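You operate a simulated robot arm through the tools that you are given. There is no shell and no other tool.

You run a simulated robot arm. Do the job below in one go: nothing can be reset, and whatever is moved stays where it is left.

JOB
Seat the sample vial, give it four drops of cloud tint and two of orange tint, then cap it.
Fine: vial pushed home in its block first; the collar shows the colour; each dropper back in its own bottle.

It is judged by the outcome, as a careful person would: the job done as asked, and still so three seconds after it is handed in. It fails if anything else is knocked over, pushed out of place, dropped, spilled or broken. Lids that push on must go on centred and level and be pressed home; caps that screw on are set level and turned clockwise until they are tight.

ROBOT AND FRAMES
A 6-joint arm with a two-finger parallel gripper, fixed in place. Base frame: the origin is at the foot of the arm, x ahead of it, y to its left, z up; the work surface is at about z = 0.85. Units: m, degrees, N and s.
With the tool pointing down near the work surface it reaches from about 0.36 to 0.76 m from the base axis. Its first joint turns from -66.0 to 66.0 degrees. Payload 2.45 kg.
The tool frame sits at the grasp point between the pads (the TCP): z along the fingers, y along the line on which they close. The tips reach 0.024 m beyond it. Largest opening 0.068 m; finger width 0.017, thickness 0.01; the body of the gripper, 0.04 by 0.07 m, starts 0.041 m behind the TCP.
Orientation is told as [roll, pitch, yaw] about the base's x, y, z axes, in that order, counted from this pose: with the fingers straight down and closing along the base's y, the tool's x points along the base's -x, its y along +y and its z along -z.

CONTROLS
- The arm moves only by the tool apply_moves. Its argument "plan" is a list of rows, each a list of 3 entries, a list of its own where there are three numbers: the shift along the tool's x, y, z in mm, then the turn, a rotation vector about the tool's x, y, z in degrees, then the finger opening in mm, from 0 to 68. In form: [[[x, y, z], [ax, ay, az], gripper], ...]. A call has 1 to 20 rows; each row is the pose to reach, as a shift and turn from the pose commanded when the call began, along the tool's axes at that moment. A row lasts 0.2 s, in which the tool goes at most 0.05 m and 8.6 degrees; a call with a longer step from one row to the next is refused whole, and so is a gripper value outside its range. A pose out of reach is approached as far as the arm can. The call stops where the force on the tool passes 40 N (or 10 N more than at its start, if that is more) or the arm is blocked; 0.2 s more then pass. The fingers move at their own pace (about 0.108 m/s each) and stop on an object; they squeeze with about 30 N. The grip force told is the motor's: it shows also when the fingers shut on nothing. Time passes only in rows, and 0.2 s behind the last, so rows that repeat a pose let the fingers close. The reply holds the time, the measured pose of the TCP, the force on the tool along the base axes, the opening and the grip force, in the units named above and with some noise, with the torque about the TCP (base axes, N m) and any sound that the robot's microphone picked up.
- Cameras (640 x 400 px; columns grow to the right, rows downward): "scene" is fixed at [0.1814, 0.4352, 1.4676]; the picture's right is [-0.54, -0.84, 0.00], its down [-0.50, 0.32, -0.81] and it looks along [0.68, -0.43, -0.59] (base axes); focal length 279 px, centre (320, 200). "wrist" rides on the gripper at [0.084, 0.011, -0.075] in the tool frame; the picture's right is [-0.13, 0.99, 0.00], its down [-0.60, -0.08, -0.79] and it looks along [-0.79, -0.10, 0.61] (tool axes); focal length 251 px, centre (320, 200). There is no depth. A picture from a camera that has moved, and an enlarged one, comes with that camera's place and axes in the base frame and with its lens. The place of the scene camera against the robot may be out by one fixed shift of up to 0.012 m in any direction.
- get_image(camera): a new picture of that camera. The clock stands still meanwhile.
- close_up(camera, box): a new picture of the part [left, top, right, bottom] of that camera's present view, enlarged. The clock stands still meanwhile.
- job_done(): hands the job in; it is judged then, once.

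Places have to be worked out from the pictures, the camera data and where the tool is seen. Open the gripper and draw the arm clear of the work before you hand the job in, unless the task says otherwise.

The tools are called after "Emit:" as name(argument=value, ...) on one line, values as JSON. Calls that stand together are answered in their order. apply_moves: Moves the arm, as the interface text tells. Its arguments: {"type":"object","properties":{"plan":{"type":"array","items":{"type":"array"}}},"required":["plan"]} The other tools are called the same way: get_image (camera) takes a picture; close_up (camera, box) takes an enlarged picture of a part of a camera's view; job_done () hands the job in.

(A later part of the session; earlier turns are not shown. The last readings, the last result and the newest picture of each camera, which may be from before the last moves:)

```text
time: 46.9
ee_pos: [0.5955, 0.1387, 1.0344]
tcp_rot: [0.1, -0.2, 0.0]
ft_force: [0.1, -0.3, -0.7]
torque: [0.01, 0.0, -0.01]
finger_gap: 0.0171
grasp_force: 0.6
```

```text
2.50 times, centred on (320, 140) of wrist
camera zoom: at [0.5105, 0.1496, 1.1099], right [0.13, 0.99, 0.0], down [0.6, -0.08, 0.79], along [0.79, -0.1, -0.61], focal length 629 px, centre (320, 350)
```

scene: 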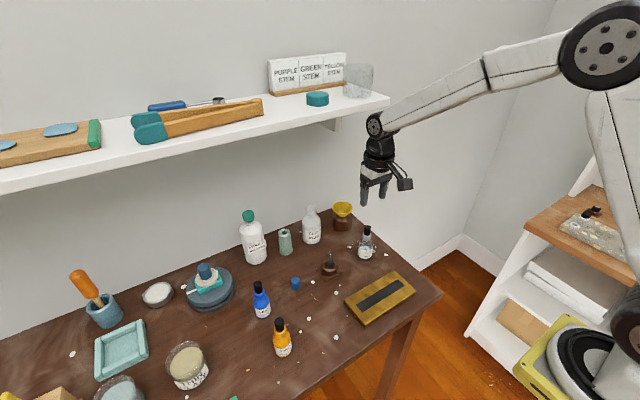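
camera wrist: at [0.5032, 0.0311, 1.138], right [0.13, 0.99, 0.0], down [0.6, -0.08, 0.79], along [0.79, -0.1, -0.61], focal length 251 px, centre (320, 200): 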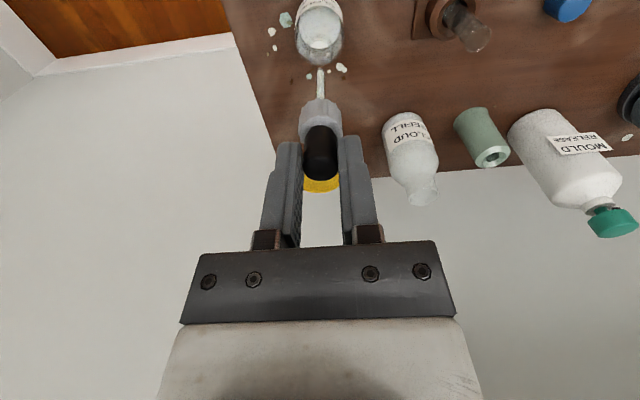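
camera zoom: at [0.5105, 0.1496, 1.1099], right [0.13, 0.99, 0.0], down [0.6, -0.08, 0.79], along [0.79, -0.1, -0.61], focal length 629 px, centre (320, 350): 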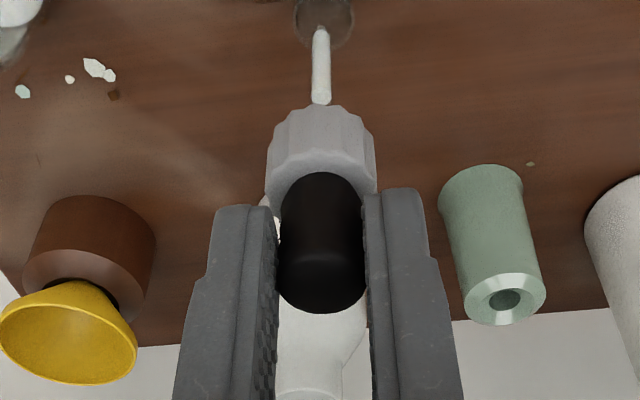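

The second squeeze took another step from the pipette column; the vial level change is too small to see at this zoom. I take tighter pictures to count steps reliably before going on.

Emit:
close_up(camera="scene", box=[320, 235, 336, 252])

Emit:
close_up(camera="wrist", box=[304, 20, 336, 42])

Emit:
close_up(camera="wrist", box=[270, 10, 370, 130])

Emit:
close_up(camera="scene", box=[305, 215, 355, 275])

```text
16.00 times, centred on (328, 244) of scene
camera zoom: at [0.1814, 0.4352, 1.4676], right [-0.54, -0.84, 0.0], down [-0.5, 0.32, -0.81], along [0.68, -0.43, -0.59], focal length 4458 px, centre (192, -496)
```

zoom: 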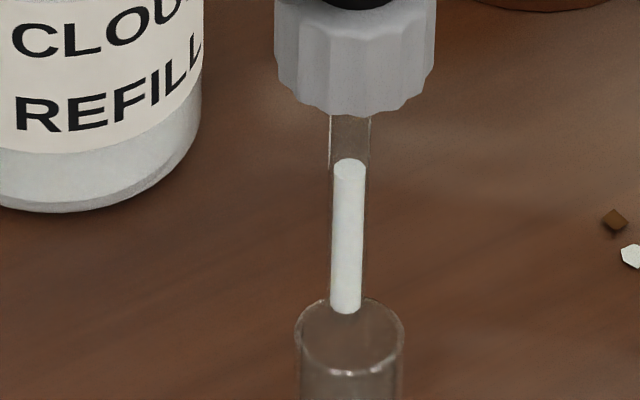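

```text
16.00 times, centred on (320, 31) of wrist
camera zoom: at [0.5105, 0.1496, 1.1099], right [0.13, 0.99, 0.0], down [0.6, -0.08, 0.79], along [0.79, -0.1, -0.61], focal length 4023 px, centre (320, 2904)
```

zoom: 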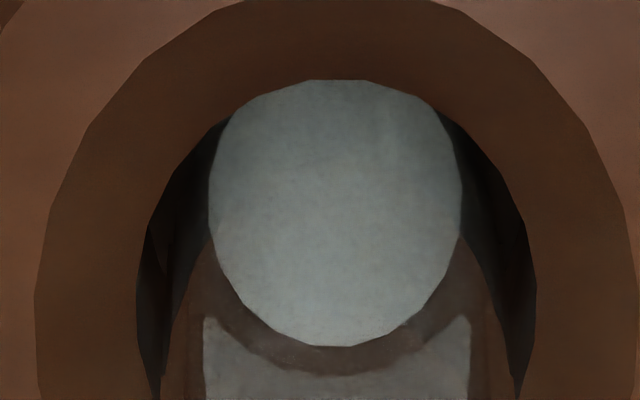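

```text
3.33 times, centred on (320, 70) of wrist
camera zoom: at [0.5105, 0.1496, 1.1099], right [0.13, 0.99, 0.0], down [0.6, -0.08, 0.79], along [0.79, -0.1, -0.61], focal length 838 px, centre (320, 633)
```

zoom: 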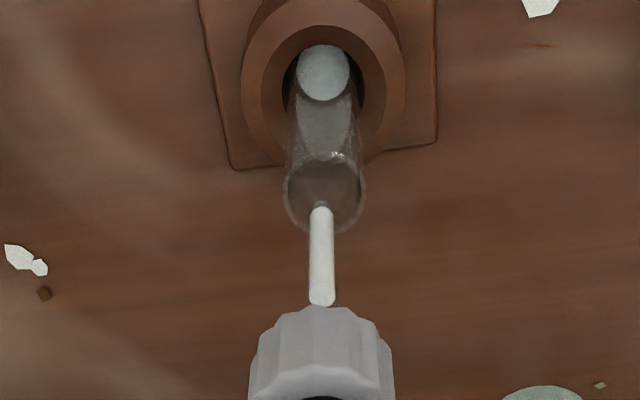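

```text
6.67 times, centred on (330, 245) of scene
camera zoom: at [0.1814, 0.4352, 1.4676], right [-0.54, -0.84, 0.0], down [-0.5, 0.32, -0.81], along [0.68, -0.43, -0.59], focal length 1857 px, centre (253, -100)
```

zoom: 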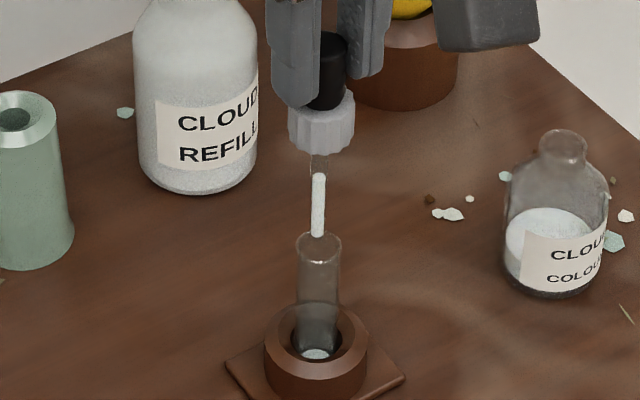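

Column lengths in the same crop: 79 → 74 → 68 → 63 px, i.e. possibly three equal steps (the first, longer squeeze may have given two). I wait a second without squeezing to see if the column is steady.

Emit:
apply_moves(plan=[[[0, 0, 0], [0, 0, 0], 16], [[0, 0, 0], [0, 0, 0], 16], [[0, 0, 0], [0, 0, 0], 16], [[0, 0, 0], [0, 0, 0], 16], [[0, 0, 0], [0, 0, 0], 16]])

Emit:
close_up(camera="scene", box=[320, 235, 336, 252])

Emit:
close_up(camera="wrist", box=[304, 20, 336, 42])

```text
time: 48.1
ee_pos: [0.5944, 0.1387, 1.034]
tcp_rot: [0.1, -0.1, 0.0]
ft_force: [-0.5, 0.0, -0.3]
torque: [-0.03, 0.0, 0.0]
finger_gap: 0.0172
grasp_force: 0.7
```

```text
16.00 times, centred on (328, 244) of scene
camera zoom: at [0.1814, 0.4352, 1.4676], right [-0.54, -0.84, 0.0], down [-0.5, 0.32, -0.81], along [0.68, -0.43, -0.59], focal length 4458 px, centre (192, -496)
```

zoom: 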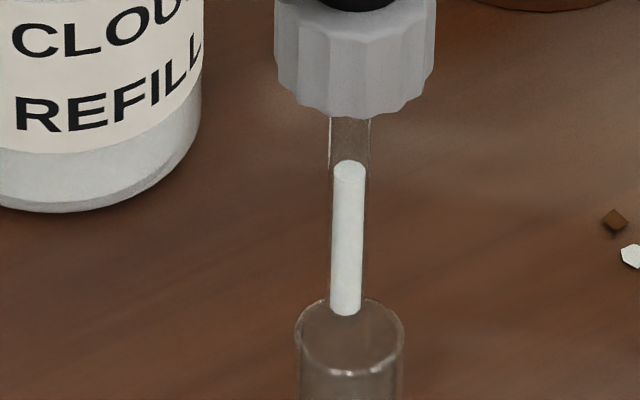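

```text
16.00 times, centred on (320, 31) of wrist
camera zoom: at [0.5105, 0.1496, 1.1099], right [0.13, 0.99, 0.0], down [0.6, -0.08, 0.79], along [0.79, -0.1, -0.61], focal length 4023 px, centre (320, 2904)
```

zoom: 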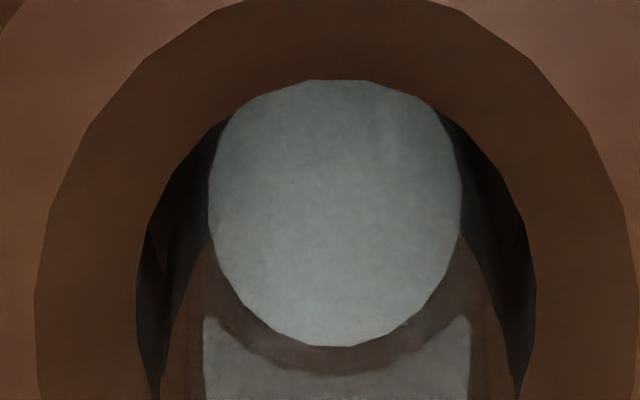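

The column is steady, so it stepped in discrete drops: 15→14→13→12 units (equal 5.3 px steps), meaning three drops are in. I give one short pulse, the kind that produced exactly one step, and check.

Emit:
apply_moves(plan=[[[0, 0, 0], [0, 0, 0], 16], [[0, 0, 0], [0, 0, 0], 14.5], [[0, 0, 0], [0, 0, 0], 14], [[0, 0, 0], [0, 0, 0], 15.5], [[0, 0, 0], [0, 0, 0], 16], [[0, 0, 0], [0, 0, 0], 16], [[0, 0, 0], [0, 0, 0], 16]])

Emit:
close_up(camera="scene", box=[320, 235, 336, 252])

Emit:
close_up(camera="wrist", box=[304, 20, 336, 42])

Emit:
close_up(camera="scene", box=[305, 215, 355, 275])

```text
time: 49.7
ee_pos: [0.5946, 0.139, 1.0354]
tcp_rot: [0.1, -0.2, -0.1]
ft_force: [-0.4, -0.2, -0.6]
torque: [0.0, -0.01, -0.03]
finger_gap: 0.0171
grasp_force: 1.4
```

```text
16.00 times, centred on (328, 244) of scene
camera zoom: at [0.1814, 0.4352, 1.4676], right [-0.54, -0.84, 0.0], down [-0.5, 0.32, -0.81], along [0.68, -0.43, -0.59], focal length 4458 px, centre (192, -496)
```

zoom: 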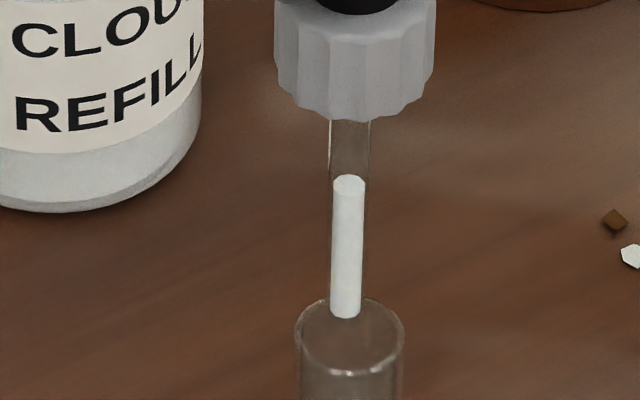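

```text
16.00 times, centred on (320, 31) of wrist
camera zoom: at [0.5105, 0.1496, 1.1099], right [0.13, 0.99, 0.0], down [0.6, -0.08, 0.79], along [0.79, -0.1, -0.61], focal length 4023 px, centre (320, 2904)
```

zoom: 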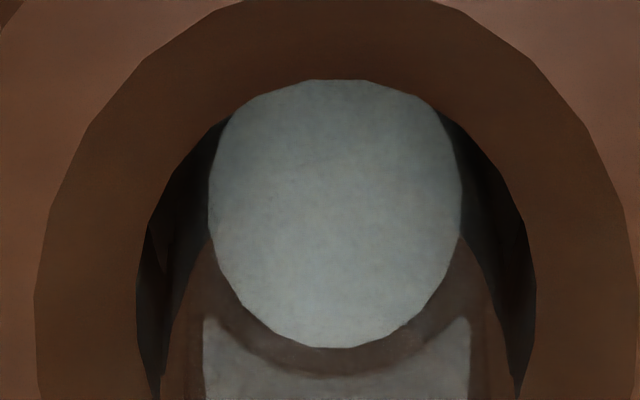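

```text
6.67 times, centred on (330, 245) of scene
camera zoom: at [0.1814, 0.4352, 1.4676], right [-0.54, -0.84, 0.0], down [-0.5, 0.32, -0.81], along [0.68, -0.43, -0.59], focal length 1857 px, centre (253, -100)
```

zoom: 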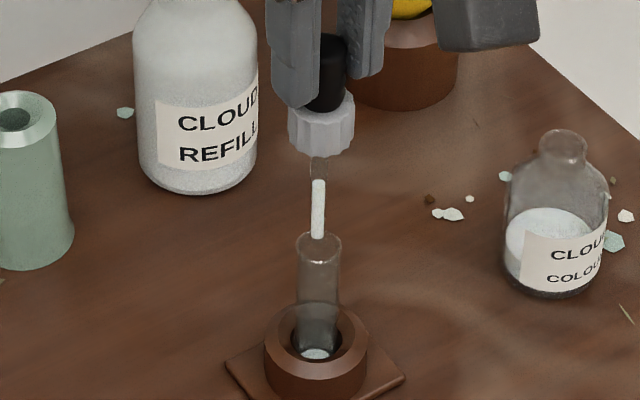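

The column took one more equal step: four drops in total by column count (79→74→68→63→58.5 px), and no stray drops are visible. Now I raise the dropper 25 mm and carry it back over the cloud bottle at (0.5872, 0.0203).

Emit:
apply_moves(plan=[[[0, 0, -8], [0, 0, 0], 16], [[0, 0, -17], [0, 0, 0], 16], [[0, 0, -25], [0, 0, 0], 16], [[0.3, -6, -27], [0, 0, 0], 16], [[1, -16, -27], [0, 0, 0], 16], [[1.7, -27, -27], [0, 0, 0], 16], [[2.4, -38, -27], [0, 0, 0], 16], [[3, -49, -27], [0, 0, 0], 16], [[3.7, -60, -27], [0, 0, 0], 16], [[4.4, -71, -27], [0, 0, 0], 16], [[5, -82, -27], [0, 0, 0], 16], [[5.7, -93, -27], [0, 0, 0], 16], [[6.4, -104, -27], [0, 0, 0], 16], [[7, -112, -27], [0, 0, 0], 16], [[7.3, -117, -27], [0, 0, 0], 16], [[7.3, -118.3, -27], [0, 0, 0], 16], [[7.3, -118.3, -27], [0, 0, 0], 16]])

Emit:
close_up(camera="wrist", box=[260, 0, 380, 140])

Emit:
close_up(camera="scene", box=[335, 190, 395, 265])

Emit:
close_up(camera="wrist", box=[240, 60, 400, 220])

```text
time: 53.3
ee_pos: [0.5877, 0.0208, 1.0613]
tcp_rot: [0.1, 0.0, 0.1]
ft_force: [-0.3, 0.2, 0.1]
torque: [-0.01, -0.01, 0.03]
finger_gap: 0.0169
grasp_force: 0.9
```

```text
2.86 times, centred on (320, 70) of wrist
camera zoom: at [0.5026, 0.0315, 1.1363], right [0.13, 0.99, 0.0], down [0.6, -0.08, 0.79], along [0.79, -0.1, -0.61], focal length 718 px, centre (320, 571)
```

zoom: 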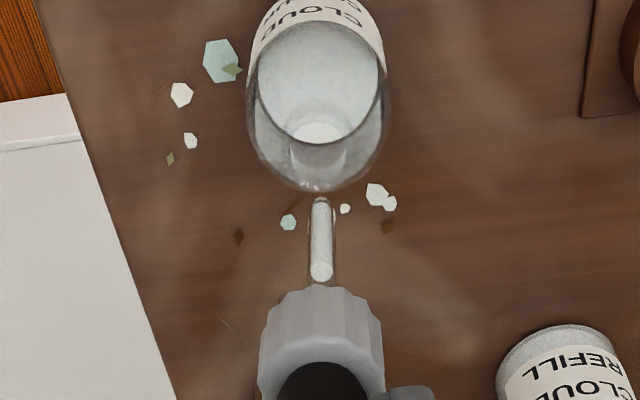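

```text
5.33 times, centred on (365, 228) of scene
camera zoom: at [0.1814, 0.4352, 1.4676], right [-0.54, -0.84, 0.0], down [-0.5, 0.32, -0.81], along [0.68, -0.43, -0.59], focal length 1486 px, centre (80, 53)
```

zoom: 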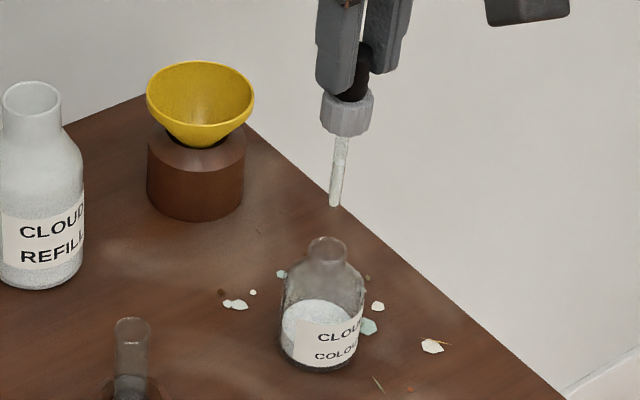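

```text
2.50 times, centred on (320, 140) of wrist
camera zoom: at [0.5026, 0.0315, 1.1363], right [0.13, 0.99, 0.0], down [0.6, -0.08, 0.79], along [0.79, -0.1, -0.61], focal length 629 px, centre (320, 350)
```

zoom: 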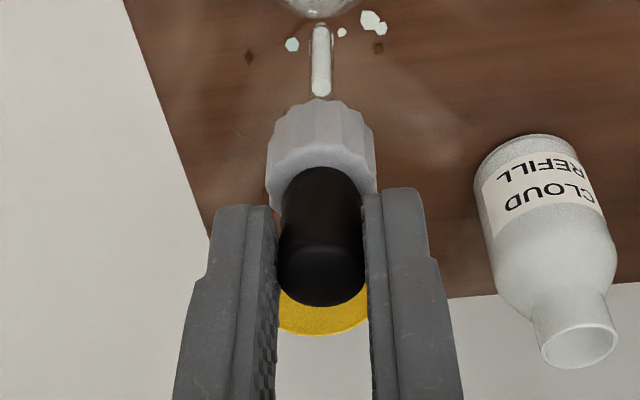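

The dropper hangs over the bottle, slid back to its original grip height (tip ≈0.957). I lower it in stages: first to just above the neck to check alignment.

Emit:
apply_moves(plan=[[[-0.6, 0, 8], [0, 0, 0], 16], [[-0.6, 0, 16], [0, 0, 0], 16], [[-0.6, 0, 23], [0, 0, 0], 16], [[-0.6, 0, 23], [0, 0, 0], 16]])

Emit:
close_up(camera="wrist", box=[280, 0, 360, 100])

Emit:
close_up(camera="scene", box=[345, 210, 385, 265])

```text
time: 54.3
ee_pos: [0.5878, 0.0212, 1.0372]
tcp_rot: [0.1, -0.2, 0.0]
ft_force: [-0.2, -0.6, -0.7]
torque: [0.01, -0.01, 0.01]
finger_gap: 0.0169
grasp_force: 0.6
```

```text
4.00 times, centred on (320, 50) of wrist
camera zoom: at [0.5034, 0.0321, 1.1136], right [0.13, 0.99, 0.0], down [0.6, -0.08, 0.79], along [0.79, -0.1, -0.61], focal length 1006 px, centre (320, 800)
```

zoom: 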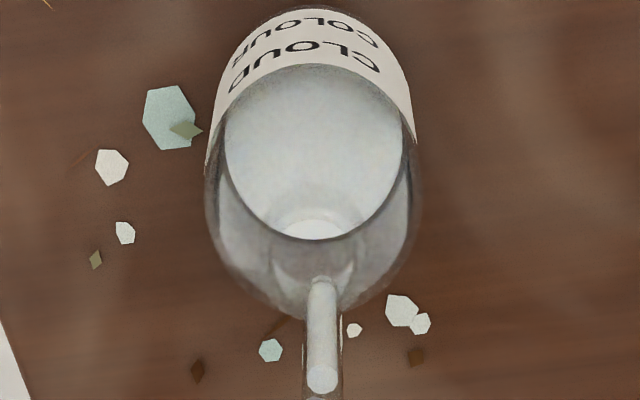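

```text
7.27 times, centred on (365, 238) of scene
camera zoom: at [0.1814, 0.4352, 1.4676], right [-0.54, -0.84, 0.0], down [-0.5, 0.32, -0.81], along [0.68, -0.43, -0.59], focal length 2026 px, centre (-7, -73)
```

zoom: 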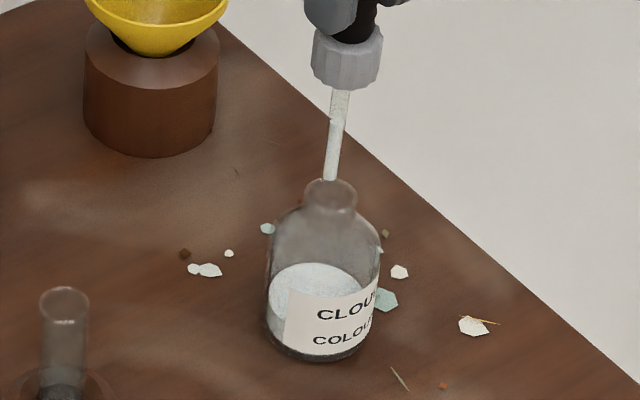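

Tip is over the neck; a 1.1 mm shift to -y centres it. I lower into the bottle to just above the seat.

Emit:
apply_moves(plan=[[[0, -1.1, 2], [0, 0, 0], 16], [[0, -1.1, 10], [0, 0, 0], 16], [[0, -1.1, 20], [0, 0, 0], 16], [[0, -1.1, 30], [0, 0, 0], 16], [[0, -1.1, 40], [0, 0, 0], 16], [[0, -1.1, 50], [0, 0, 0], 16], [[0, -1.1, 58], [0, 0, 0], 16], [[0, -1.1, 64], [0, 0, 0], 16], [[0, -1.1, 68], [0, 0, 0], 16], [[0, -1.1, 71], [0, 0, 0], 16], [[0, -1.1, 71], [0, 0, 0], 16]])

Emit:
close_up(camera="wrist", box=[260, 40, 380, 220])

Emit:
close_up(camera="scene", box=[340, 205, 390, 265])

```text
time: 56.7
ee_pos: [0.5863, 0.0203, 0.9684]
tcp_rot: [0.1, -0.2, -0.1]
ft_force: [1.0, 0.2, 0.9]
torque: [-0.03, 0.0, 0.0]
finger_gap: 0.0172
grasp_force: 0.8
```

```text
2.22 times, centred on (320, 130) of wrist
camera zoom: at [0.5033, 0.0305, 1.0437], right [0.13, 0.99, 0.0], down [0.6, -0.08, 0.79], along [0.79, -0.1, -0.61], focal length 559 px, centre (320, 356)
```

zoom: 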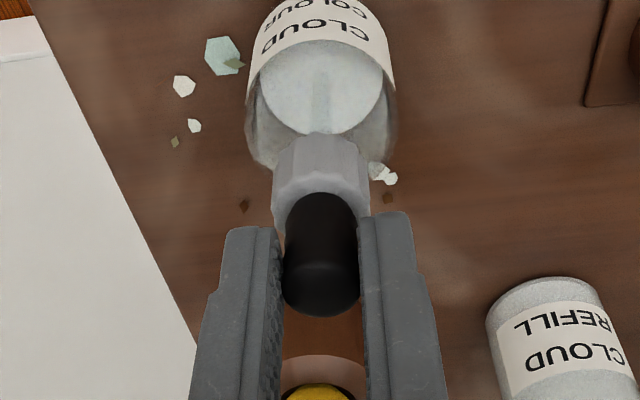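

```text
6.67 times, centred on (365, 235) of scene
camera zoom: at [0.1814, 0.4352, 1.4676], right [-0.54, -0.84, 0.0], down [-0.5, 0.32, -0.81], along [0.68, -0.43, -0.59], focal length 1857 px, centre (20, -33)
```

zoom: 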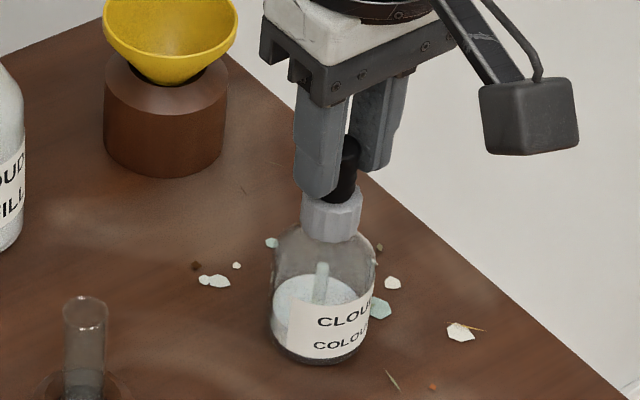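

The collar sits on the neck as it did at the start. I open the fingers and lift away to compare with the first picture.

Emit:
apply_moves(plan=[[[0, 0, 0], [0, 0, 0], 18], [[0, 0, 0], [0, 0, 0], 22], [[0, 0, 0], [0, 0, 0], 34], [[0, 0, 0], [0, 0, 0], 50], [[0, 0, -20], [0, 0, 0], 50], [[0, 0, -50], [0, 0, 0], 50], [[0, 0, -80], [0, 0, 0], 50], [[0, 0, -100], [0, 0, 0], 50]])

Emit:
close_up(camera="scene", box=[340, 215, 390, 265])

Emit:
close_up(camera="wrist", box=[260, 0, 380, 130])

Emit:
get_image(camera="scene")

```text
time: 58.5
ee_pos: [0.5879, 0.021, 1.0686]
tcp_rot: [0.1, 0.0, 0.0]
ft_force: [0.2, 1.2, 0.4]
torque: [0.02, -0.02, 0.0]
finger_gap: 0.0501
grasp_force: 0.0
```

```text
8.00 times, centred on (365, 240) of scene
camera zoom: at [0.1814, 0.4352, 1.4676], right [-0.54, -0.84, 0.0], down [-0.5, 0.32, -0.81], along [0.68, -0.43, -0.59], focal length 2229 px, centre (-40, -120)
```

zoom: 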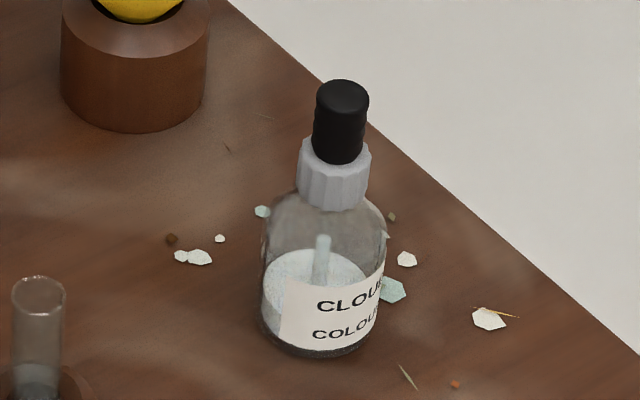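

```text
3.08 times, centred on (320, 65) of wrist
camera zoom: at [0.5027, 0.0318, 1.1437], right [0.13, 0.99, 0.0], down [0.6, -0.08, 0.79], along [0.79, -0.1, -0.61], focal length 774 px, centre (320, 615)
```

zoom: 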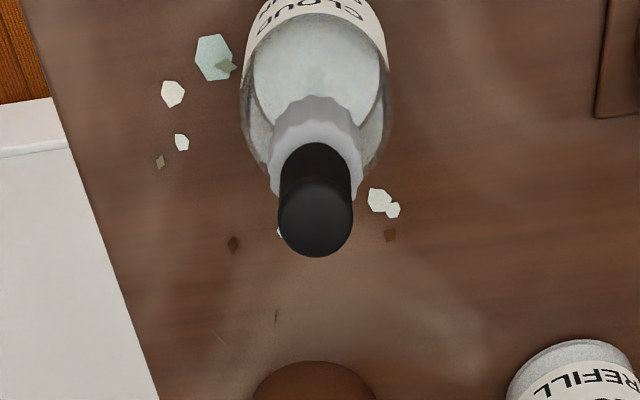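

```text
taken
```

scene: 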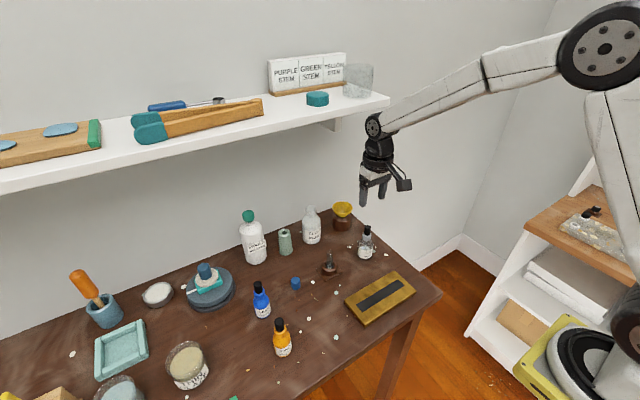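

The cloud dropper is back exactly as it was. Next the orange-collared bottle (HONEY colour, orange collar) near (0.467, 0.345): I move above it at the same height.

Emit:
apply_moves(plan=[[[8, 22, 0], [0, 0, 0], 50], [[18, 48, 0], [0, 0, 0], 50], [[30, 80, 0], [0, 0, 0], 50], [[42, 112, 0], [0, 0, 0], 50], [[54, 145, 0], [0, 0, 0], 50], [[66, 178, 0], [0, 0, 0], 50], [[78, 210, 0], [0, 0, 0], 50], [[90, 242, 0], [0, 0, 0], 50], [[101, 273, 0], [0, 0, 0], 50], [[110, 298, 0], [0, 0, 0], 50], [[116, 314, 0], [0, 0, 0], 50], [[119.7, 324.2, 0], [0, 0, 0], 50], [[119.7, 324.2, 0], [0, 0, 0], 50]])

Emit:
get_image(camera="wrist")

Emit:
close_up(camera="wrist", box=[260, 0, 380, 130])

Emit:
close_up(camera="scene", box=[250, 300, 310, 370])

```text
time: 61.3
ee_pos: [0.4653, 0.3452, 1.0679]
tcp_rot: [0.1, 0.0, 0.0]
ft_force: [0.2, 0.7, -0.9]
torque: [0.03, -0.02, 0.0]
finger_gap: 0.0499
grasp_force: 0.1
```

```text
taken
camera wrist: at [0.3826, 0.3557, 1.1433], right [0.13, 0.99, 0.0], down [0.6, -0.08, 0.79], along [0.79, -0.1, -0.61], focal length 251 px, centre (320, 200)
```

wrist: 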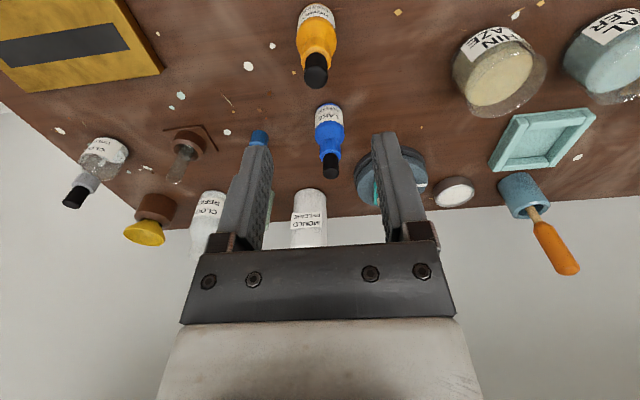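

```text
3.08 times, centred on (320, 65) of wrist
camera zoom: at [0.3826, 0.3557, 1.1433], right [0.13, 0.99, 0.0], down [0.6, -0.08, 0.79], along [0.79, -0.1, -0.61], focal length 774 px, centre (320, 615)
```

zoom: 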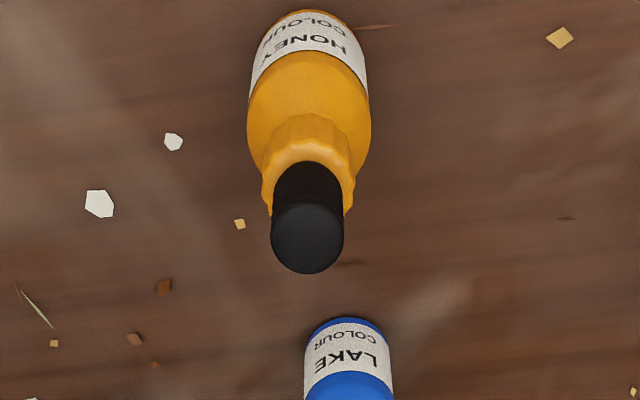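

```text
5.71 times, centred on (280, 335) of scene
camera zoom: at [0.1814, 0.4352, 1.4676], right [-0.54, -0.84, 0.0], down [-0.5, 0.32, -0.81], along [0.68, -0.43, -0.59], focal length 1592 px, centre (549, -571)
```

zoom: 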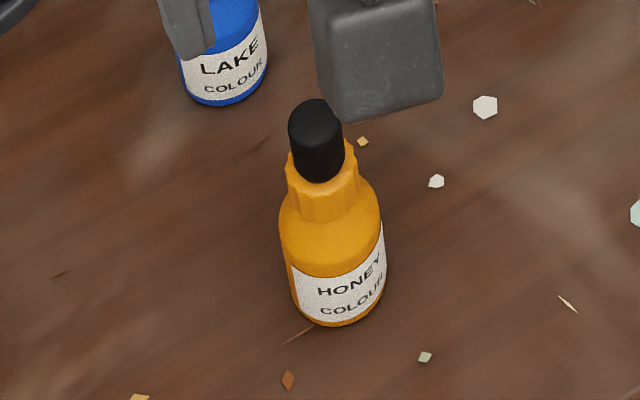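

The honey bottle's bulb is about +4.9 mm x, -3.2 mm y from the tool axis. I shift and descend to TCP z≈0.9715, tips above the collar, then check.

Emit:
apply_moves(plan=[[[-4.9, -3.2, 10], [0, 0, 0], 50], [[-4.9, -3.2, 40], [0, 0, 0], 50], [[-4.9, -3.2, 70], [0, 0, 0], 50], [[-4.9, -3.2, 90], [0, 0, 0], 50], [[-4.9, -3.2, 96.8], [0, 0, 0], 40], [[-4.9, -3.2, 96.8], [0, 0, 0], 28], [[-4.9, -3.2, 96.8], [0, 0, 0], 24]])

Emit:
close_up(camera="wrist", box=[260, 60, 380, 220])

Emit:
close_up(camera="scene", box=[240, 280, 320, 370])

```text
time: 62.9
ee_pos: [0.473, 0.3415, 0.9704]
tcp_rot: [0.0, -0.2, 0.0]
ft_force: [0.1, -0.6, 0.6]
torque: [-0.02, -0.02, 0.01]
finger_gap: 0.0238
grasp_force: 0.0
```

```text
2.50 times, centred on (320, 140) of wrist
camera zoom: at [0.3886, 0.352, 1.0467], right [0.13, 0.99, 0.0], down [0.6, -0.08, 0.79], along [0.79, -0.1, -0.61], focal length 629 px, centre (320, 350)
```

zoom: 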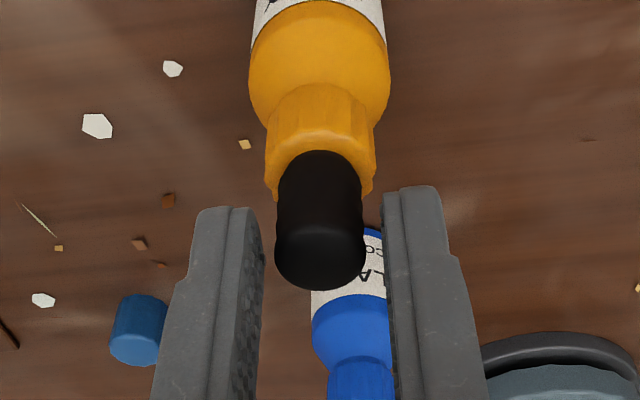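

```text
4.44 times, centred on (280, 325) of scene
camera zoom: at [0.1814, 0.4352, 1.4676], right [-0.54, -0.84, 0.0], down [-0.5, 0.32, -0.81], along [0.68, -0.43, -0.59], focal length 1238 px, centre (498, -356)
```

zoom: 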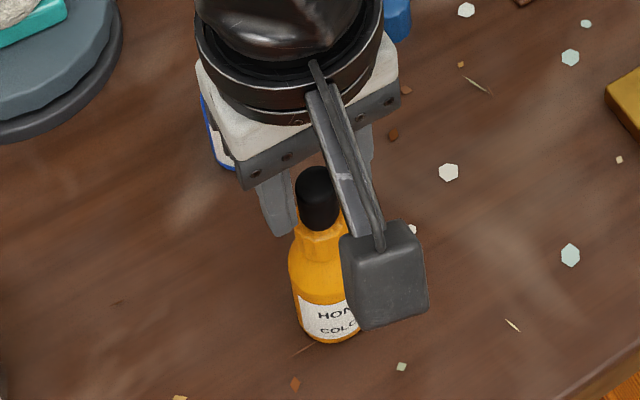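

Aligned in y, bulb ~1.3 mm toward -x of the axis. I adjust, lower 3.5 mm, close gently to 16, then squeeze-release once in the bottle to load, like the first one.

Emit:
apply_moves(plan=[[[1.3, 0, 2], [0, 0, 0], 24], [[1.3, 0, 3.5], [0, 0, 0], 22], [[1.3, 0, 3.5], [0, 0, 0], 20], [[1.3, 0, 3.5], [0, 0, 0], 18], [[1.3, 0, 3.5], [0, 0, 0], 17], [[1.3, 0, 3.5], [0, 0, 0], 16], [[1.3, 0, 3.5], [0, 0, 0], 16]])

Emit:
close_up(camera="wrist", box=[260, 60, 380, 220])

```text
time: 64.5
ee_pos: [0.4727, 0.342, 0.9681]
tcp_rot: [0.1, -0.1, 0.0]
ft_force: [-0.1, 0.2, 0.2]
torque: [0.0, 0.03, 0.0]
finger_gap: 0.0172
grasp_force: 0.4
```

```text
2.50 times, centred on (320, 140) of wrist
camera zoom: at [0.3874, 0.3519, 1.0436], right [0.13, 0.99, 0.0], down [0.6, -0.08, 0.79], along [0.79, -0.1, -0.61], focal length 629 px, centre (320, 350)
```

zoom: 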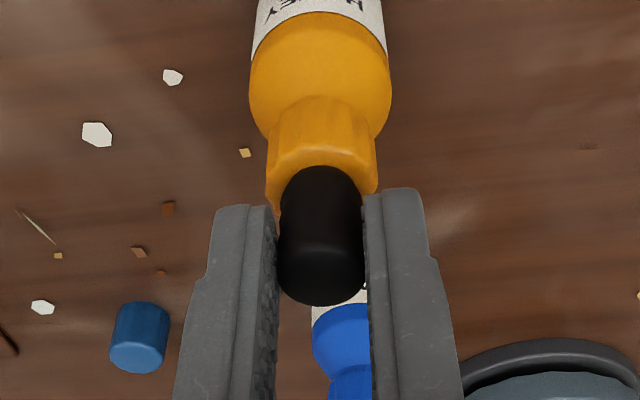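

Held lightly (17.2 mm). I squeeze and release once in place to load the pipette.

Emit:
apply_moves(plan=[[[0, 0, 0], [0, 0, 0], 14.5], [[0, 0, 0], [0, 0, 0], 14], [[0, 0, 0], [0, 0, 0], 14], [[0, 0, 0], [0, 0, 0], 14], [[0, 0, 0], [0, 0, 0], 15.5], [[0, 0, 0], [0, 0, 0], 16], [[0, 0, 0], [0, 0, 0], 16], [[0, 0, 0], [0, 0, 0], 16], [[0, 0, 0], [0, 0, 0], 16]])

Emit:
close_up(camera="wrist", box=[260, 60, 380, 220])

```text
time: 66.5
ee_pos: [0.4709, 0.3417, 0.9682]
tcp_rot: [0.1, -0.1, 0.0]
ft_force: [0.1, 0.2, 0.1]
torque: [0.0, -0.03, -0.01]
finger_gap: 0.0169
grasp_force: 0.8
```

```text
2.50 times, centred on (320, 140) of wrist
camera zoom: at [0.3874, 0.3519, 1.0435], right [0.13, 0.99, 0.0], down [0.6, -0.08, 0.79], along [0.79, -0.1, -0.61], focal length 629 px, centre (320, 350)
```

zoom: 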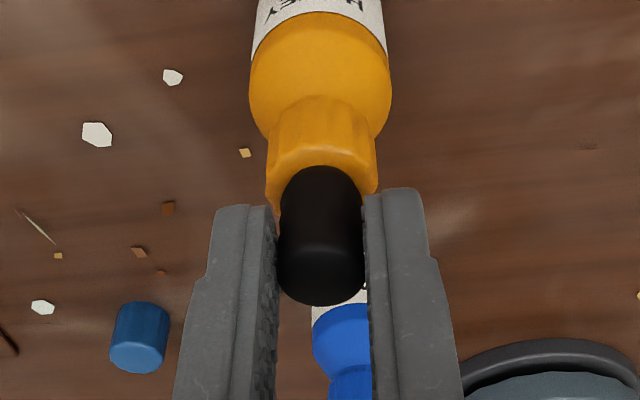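

Loaded and relaxed; seat position noted (TCP 0.4714, 0.3409, 0.9685). I lift the orange dropper straight up 96 mm.

Emit:
apply_moves(plan=[[[0, 0, -3], [0, 0, 0], 16], [[0, 0, -8], [0, 0, 0], 16], [[0, 0, -16], [0, 0, 0], 16], [[0, 0, -26], [0, 0, 0], 16], [[0, 0, -36], [0, 0, 0], 16], [[0, 0, -46], [0, 0, 0], 16], [[0, 0, -56], [0, 0, 0], 16], [[0, 0, -66], [0, 0, 0], 16], [[0, 0, -76], [0, 0, 0], 16], [[0, 0, -86], [0, 0, 0], 16], [[0, 0, -93], [0, 0, 0], 16], [[0, 0, -96], [0, 0, 0], 16], [[0, 0, -96], [0, 0, 0], 16]])

Emit:
close_up(camera="wrist", box=[240, 0, 400, 220])

Emit:
close_up(camera="scene", box=[230, 250, 330, 370])

```text
time: 69.3
ee_pos: [0.4716, 0.3401, 1.0641]
tcp_rot: [0.1, -0.2, 0.0]
ft_force: [0.1, -0.5, 0.3]
torque: [-0.01, -0.01, 0.04]
finger_gap: 0.0167
grasp_force: 0.2
```

```text
1.82 times, centred on (320, 110) of wrist
camera zoom: at [0.3866, 0.3517, 1.1393], right [0.13, 0.99, 0.0], down [0.6, -0.08, 0.79], along [0.79, -0.1, -0.61], focal length 457 px, centre (320, 364)
```

zoom: 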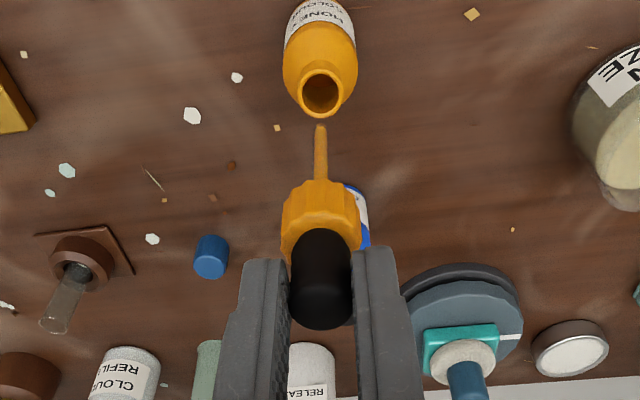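

```text
3.33 times, centred on (280, 310) of scene
camera zoom: at [0.1814, 0.4352, 1.4676], right [-0.54, -0.84, 0.0], down [-0.5, 0.32, -0.81], along [0.68, -0.43, -0.59], focal length 929 px, centre (453, -167)
```

zoom: 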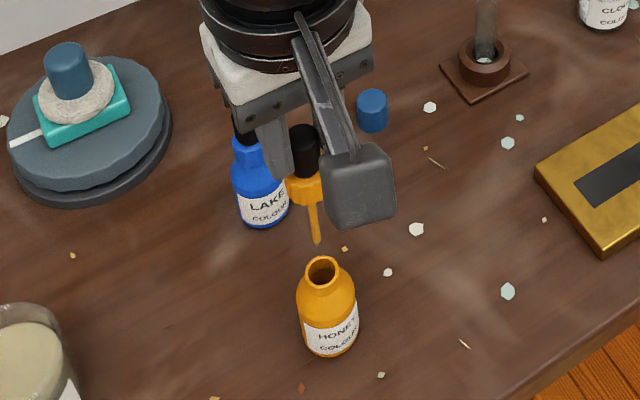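

The orange dropper is out, filled and vertical. I carry it slowly at this height to above the vial.

Emit:
apply_moves(plan=[[[-2, -3, 0], [0, 0, 0], 16], [[-6, -9, 0], [0, 0, 0], 16], [[-12, -19, 0], [0, 0, 0], 16], [[-19, -31, 0], [0, 0, 0], 16], [[-27, -43, 0], [0, 0, 0], 16], [[-35, -56, 0], [0, 0, 0], 16], [[-43, -69, 0], [0, 0, 0], 16], [[-51, -82, 0], [0, 0, 0], 16], [[-59, -95, 0], [0, 0, 0], 16], [[-67, -108, 0], [0, 0, 0], 16], [[-75, -121, 0], [0, 0, 0], 16], [[-83, -134, 0], [0, 0, 0], 16], [[-91, -147, 0], [0, 0, 0], 16], [[-99, -160, 0], [0, 0, 0], 16], [[-106, -172, 0], [0, 0, 0], 16], [[-113, -183, 0], [0, 0, 0], 16], [[-119, -192.5, 0], [0, 0, 0], 16], [[-122.5, -198.5, 0], [0, 0, 0], 16], [[-124.4, -201.7, 0], [0, 0, 0], 16], [[-124.4, -201.7, 0], [0, 0, 0], 16]])

Emit:
close_up(camera="wrist", box=[270, 0, 370, 120])

Emit:
close_up(camera="scene", box=[305, 205, 355, 275])

Emit:
close_up(camera="wrist", box=[240, 60, 400, 220])

```text
time: 73.5
ee_pos: [0.5951, 0.1396, 1.0619]
tcp_rot: [0.1, -0.1, 0.0]
ft_force: [0.0, -0.5, -1.0]
torque: [0.02, 0.0, 0.0]
finger_gap: 0.0172
grasp_force: 0.7
```

```text
3.33 times, centred on (320, 60) of wrist
camera zoom: at [0.5109, 0.1498, 1.138], right [0.13, 0.99, 0.0], down [0.6, -0.08, 0.79], along [0.79, -0.1, -0.61], focal length 838 px, centre (320, 667)
```

zoom: 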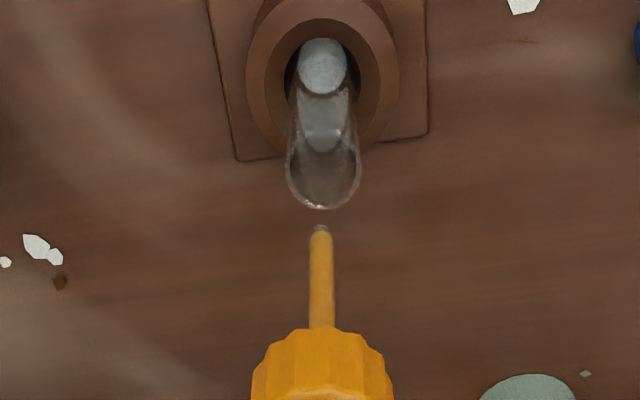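

```text
5.71 times, centred on (330, 240) of scene
camera zoom: at [0.1814, 0.4352, 1.4676], right [-0.54, -0.84, 0.0], down [-0.5, 0.32, -0.81], along [0.68, -0.43, -0.59], focal length 1592 px, centre (263, -29)
```

zoom: 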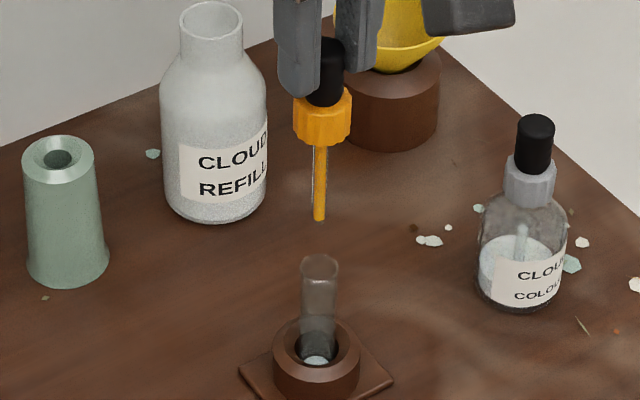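

```text
2.50 times, centred on (320, 140) of wrist
camera zoom: at [0.5109, 0.1498, 1.138], right [0.13, 0.99, 0.0], down [0.6, -0.08, 0.79], along [0.79, -0.1, -0.61], focal length 629 px, centre (320, 350)
```

zoom: 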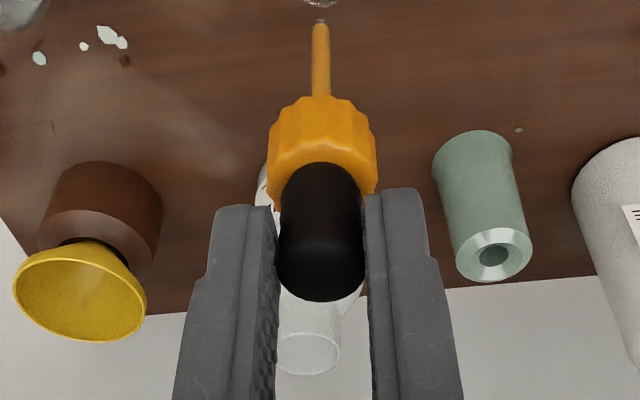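

Tip ≈29 mm above the rim and centred in both views. I lower 18 mm to the same dispensing height as before and check.

Emit:
apply_moves(plan=[[[0, 0.3, 5], [0, 0, 0], 16], [[0, 0.3, 10], [0, 0, 0], 16], [[0, 0.3, 15], [0, 0, 0], 16], [[0, 0.3, 18], [0, 0, 0], 16], [[0, 0.3, 18], [0, 0, 0], 16]])

Emit:
close_up(camera="wrist", box=[270, 10, 370, 130])

Emit:
close_up(camera="scene", box=[305, 215, 355, 275])

Emit:
close_up(camera="scene", box=[320, 230, 336, 247])

Emit:
close_up(camera="wrist", box=[240, 60, 400, 220])

```text
time: 74.7
ee_pos: [0.5959, 0.1391, 1.0457]
tcp_rot: [0.1, -0.1, 0.0]
ft_force: [0.1, -0.2, -0.5]
torque: [-0.03, 0.0, 0.02]
finger_gap: 0.0171
grasp_force: 0.7
```

```text
3.33 times, centred on (320, 70) of wrist
camera zoom: at [0.5115, 0.15, 1.1207], right [0.13, 0.99, 0.0], down [0.6, -0.08, 0.79], along [0.79, -0.1, -0.61], focal length 838 px, centre (320, 633)
```

zoom: 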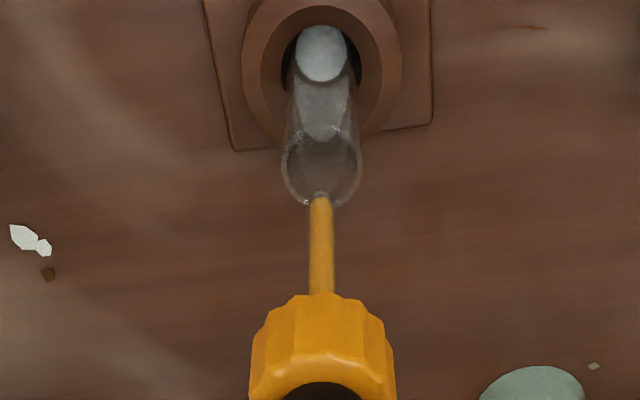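

```text
6.67 times, centred on (330, 245) of scene
camera zoom: at [0.1814, 0.4352, 1.4676], right [-0.54, -0.84, 0.0], down [-0.5, 0.32, -0.81], along [0.68, -0.43, -0.59], focal length 1857 px, centre (253, -100)
```

zoom: 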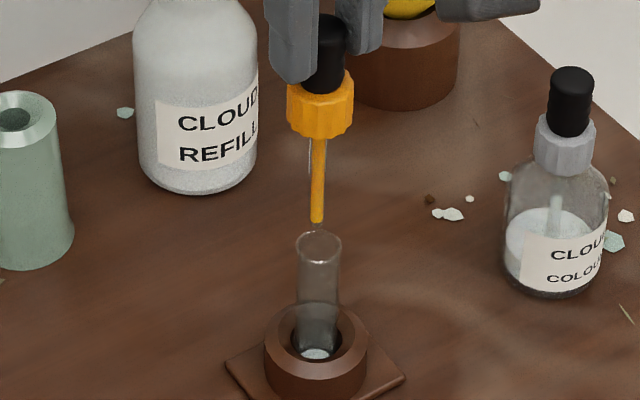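

```text
16.00 times, centred on (328, 238) of scene
camera zoom: at [0.1814, 0.4352, 1.4676], right [-0.54, -0.84, 0.0], down [-0.5, 0.32, -0.81], along [0.68, -0.43, -0.59], focal length 4458 px, centre (192, -416)
```

zoom: 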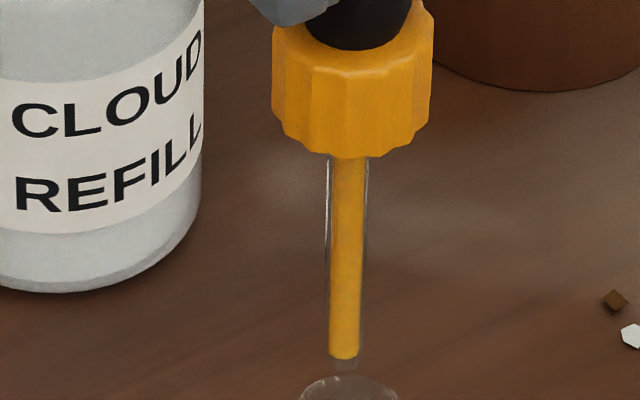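

```text
2.50 times, centred on (320, 140) of wrist
camera zoom: at [0.5115, 0.15, 1.1207], right [0.13, 0.99, 0.0], down [0.6, -0.08, 0.79], along [0.79, -0.1, -0.61], focal length 629 px, centre (320, 350)
```

zoom: 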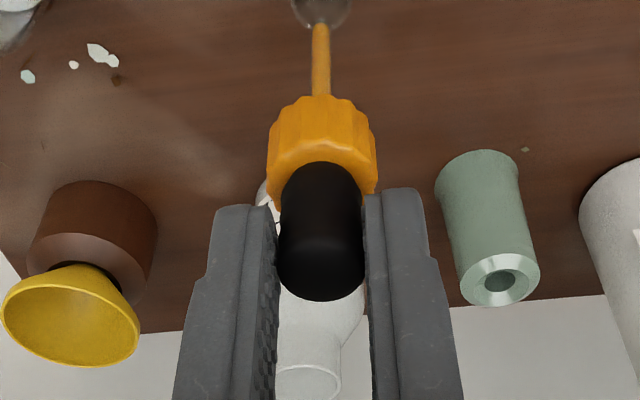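

Column is visible down to the glass tip (orange from the collar edge, ~201 px at 16x). I give the same short pulse that yielded exactly one drop before.

Emit:
apply_moves(plan=[[[0, 0, 0], [0, 0, 0], 16], [[0, 0, 0], [0, 0, 0], 14.5], [[0, 0, 0], [0, 0, 0], 14], [[0, 0, 0], [0, 0, 0], 15.5], [[0, 0, 0], [0, 0, 0], 16], [[0, 0, 0], [0, 0, 0], 16], [[0, 0, 0], [0, 0, 0], 16]])

Emit:
close_up(camera="scene", box=[320, 230, 336, 247])

Emit:
close_up(camera="wrist", box=[270, 10, 370, 130])

Emit:
close_up(camera="scene", box=[305, 215, 355, 275])

```text
time: 76.3
ee_pos: [0.5949, 0.1397, 1.045]
tcp_rot: [0.2, -0.1, 0.0]
ft_force: [-0.6, 0.2, -0.4]
torque: [0.02, 0.05, 0.01]
finger_gap: 0.0168
grasp_force: 0.7
```

```text
16.00 times, centred on (328, 238) of scene
camera zoom: at [0.1814, 0.4352, 1.4676], right [-0.54, -0.84, 0.0], down [-0.5, 0.32, -0.81], along [0.68, -0.43, -0.59], focal length 4458 px, centre (192, -416)
```

zoom: 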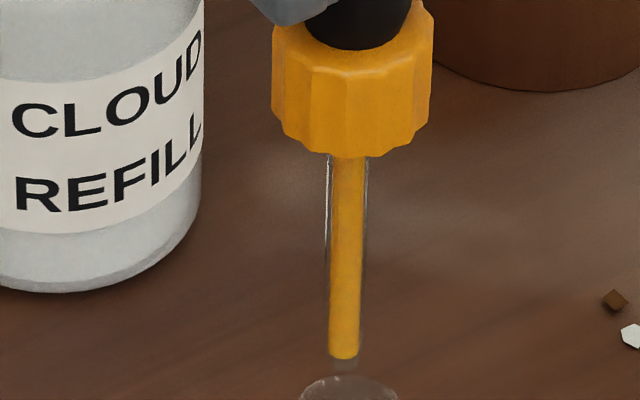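

```text
3.33 times, centred on (320, 70) of wrist
camera zoom: at [0.5115, 0.15, 1.1208], right [0.13, 0.99, 0.0], down [0.6, -0.08, 0.79], along [0.79, -0.1, -0.61], focal length 838 px, centre (320, 633)
```

zoom: 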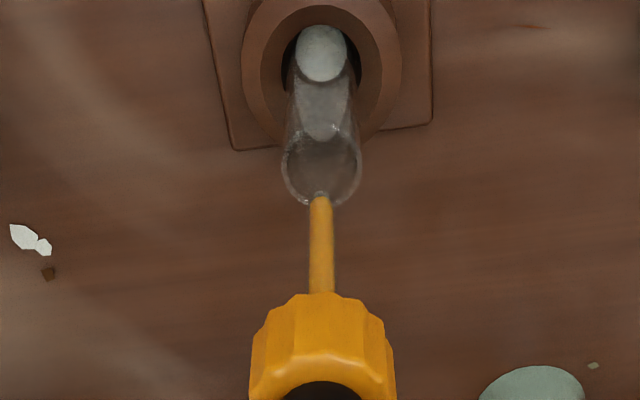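

```text
6.67 times, centred on (330, 245) of scene
camera zoom: at [0.1814, 0.4352, 1.4676], right [-0.54, -0.84, 0.0], down [-0.5, 0.32, -0.81], along [0.68, -0.43, -0.59], focal length 1857 px, centre (253, -100)
```

zoom: 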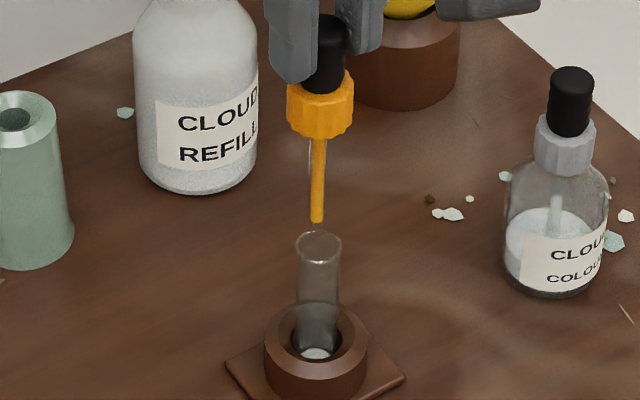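

No drop fell this time (column and vial unchanged) — the pulse was a touch short for this grip. I repeat with 0.2 s more squeeze but a quicker release, then check.

Emit:
apply_moves(plan=[[[0, 0, 0], [0, 0, 0], 16], [[0, 0, 0], [0, 0, 0], 14.5], [[0, 0, 0], [0, 0, 0], 14], [[0, 0, 0], [0, 0, 0], 14], [[0, 0, 0], [0, 0, 0], 16.2], [[0, 0, 0], [0, 0, 0], 16], [[0, 0, 0], [0, 0, 0], 16]])

Emit:
close_up(camera="scene", box=[320, 230, 336, 247])

Emit:
close_up(camera="wrist", box=[270, 10, 370, 130])

Emit:
close_up(camera="scene", box=[305, 215, 355, 275])

```text
time: 77.9
ee_pos: [0.5954, 0.1395, 1.0456]
tcp_rot: [0.0, -0.1, 0.0]
ft_force: [0.2, 0.0, -0.3]
torque: [0.01, 0.0, -0.02]
finger_gap: 0.0171
grasp_force: 0.7
```

```text
16.00 times, centred on (328, 238) of scene
camera zoom: at [0.1814, 0.4352, 1.4676], right [-0.54, -0.84, 0.0], down [-0.5, 0.32, -0.81], along [0.68, -0.43, -0.59], focal length 4458 px, centre (192, -416)
```

zoom: 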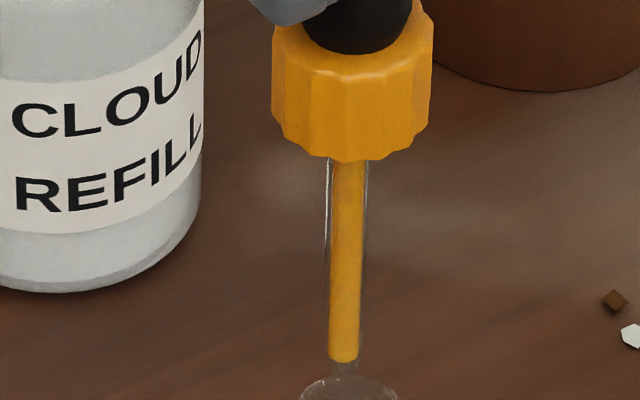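

```text
3.33 times, centred on (320, 70) of wrist
camera zoom: at [0.5115, 0.15, 1.1208], right [0.13, 0.99, 0.0], down [0.6, -0.08, 0.79], along [0.79, -0.1, -0.61], focal length 838 px, centre (320, 633)
```

zoom: 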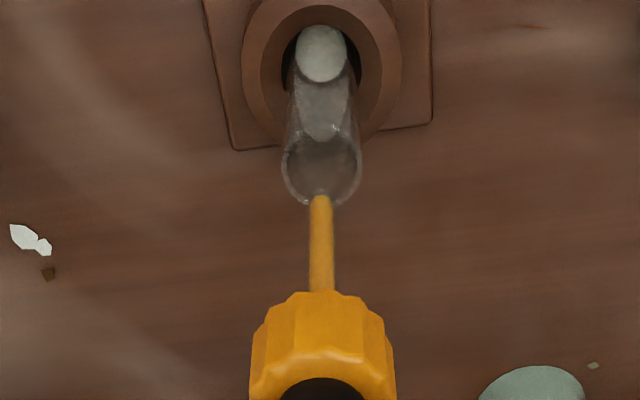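

```text
6.67 times, centred on (330, 245) of scene
camera zoom: at [0.1814, 0.4352, 1.4676], right [-0.54, -0.84, 0.0], down [-0.5, 0.32, -0.81], along [0.68, -0.43, -0.59], focal length 1857 px, centre (253, -100)
```

zoom: 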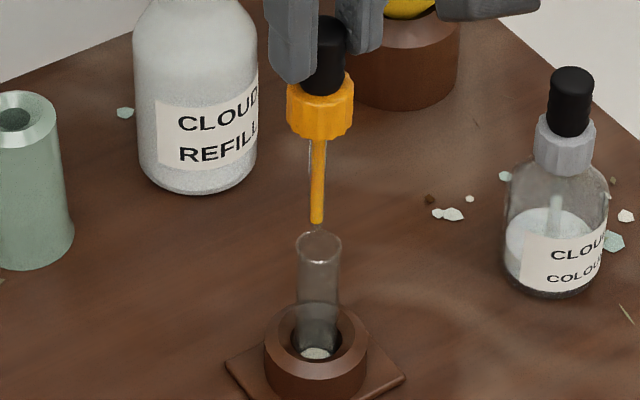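

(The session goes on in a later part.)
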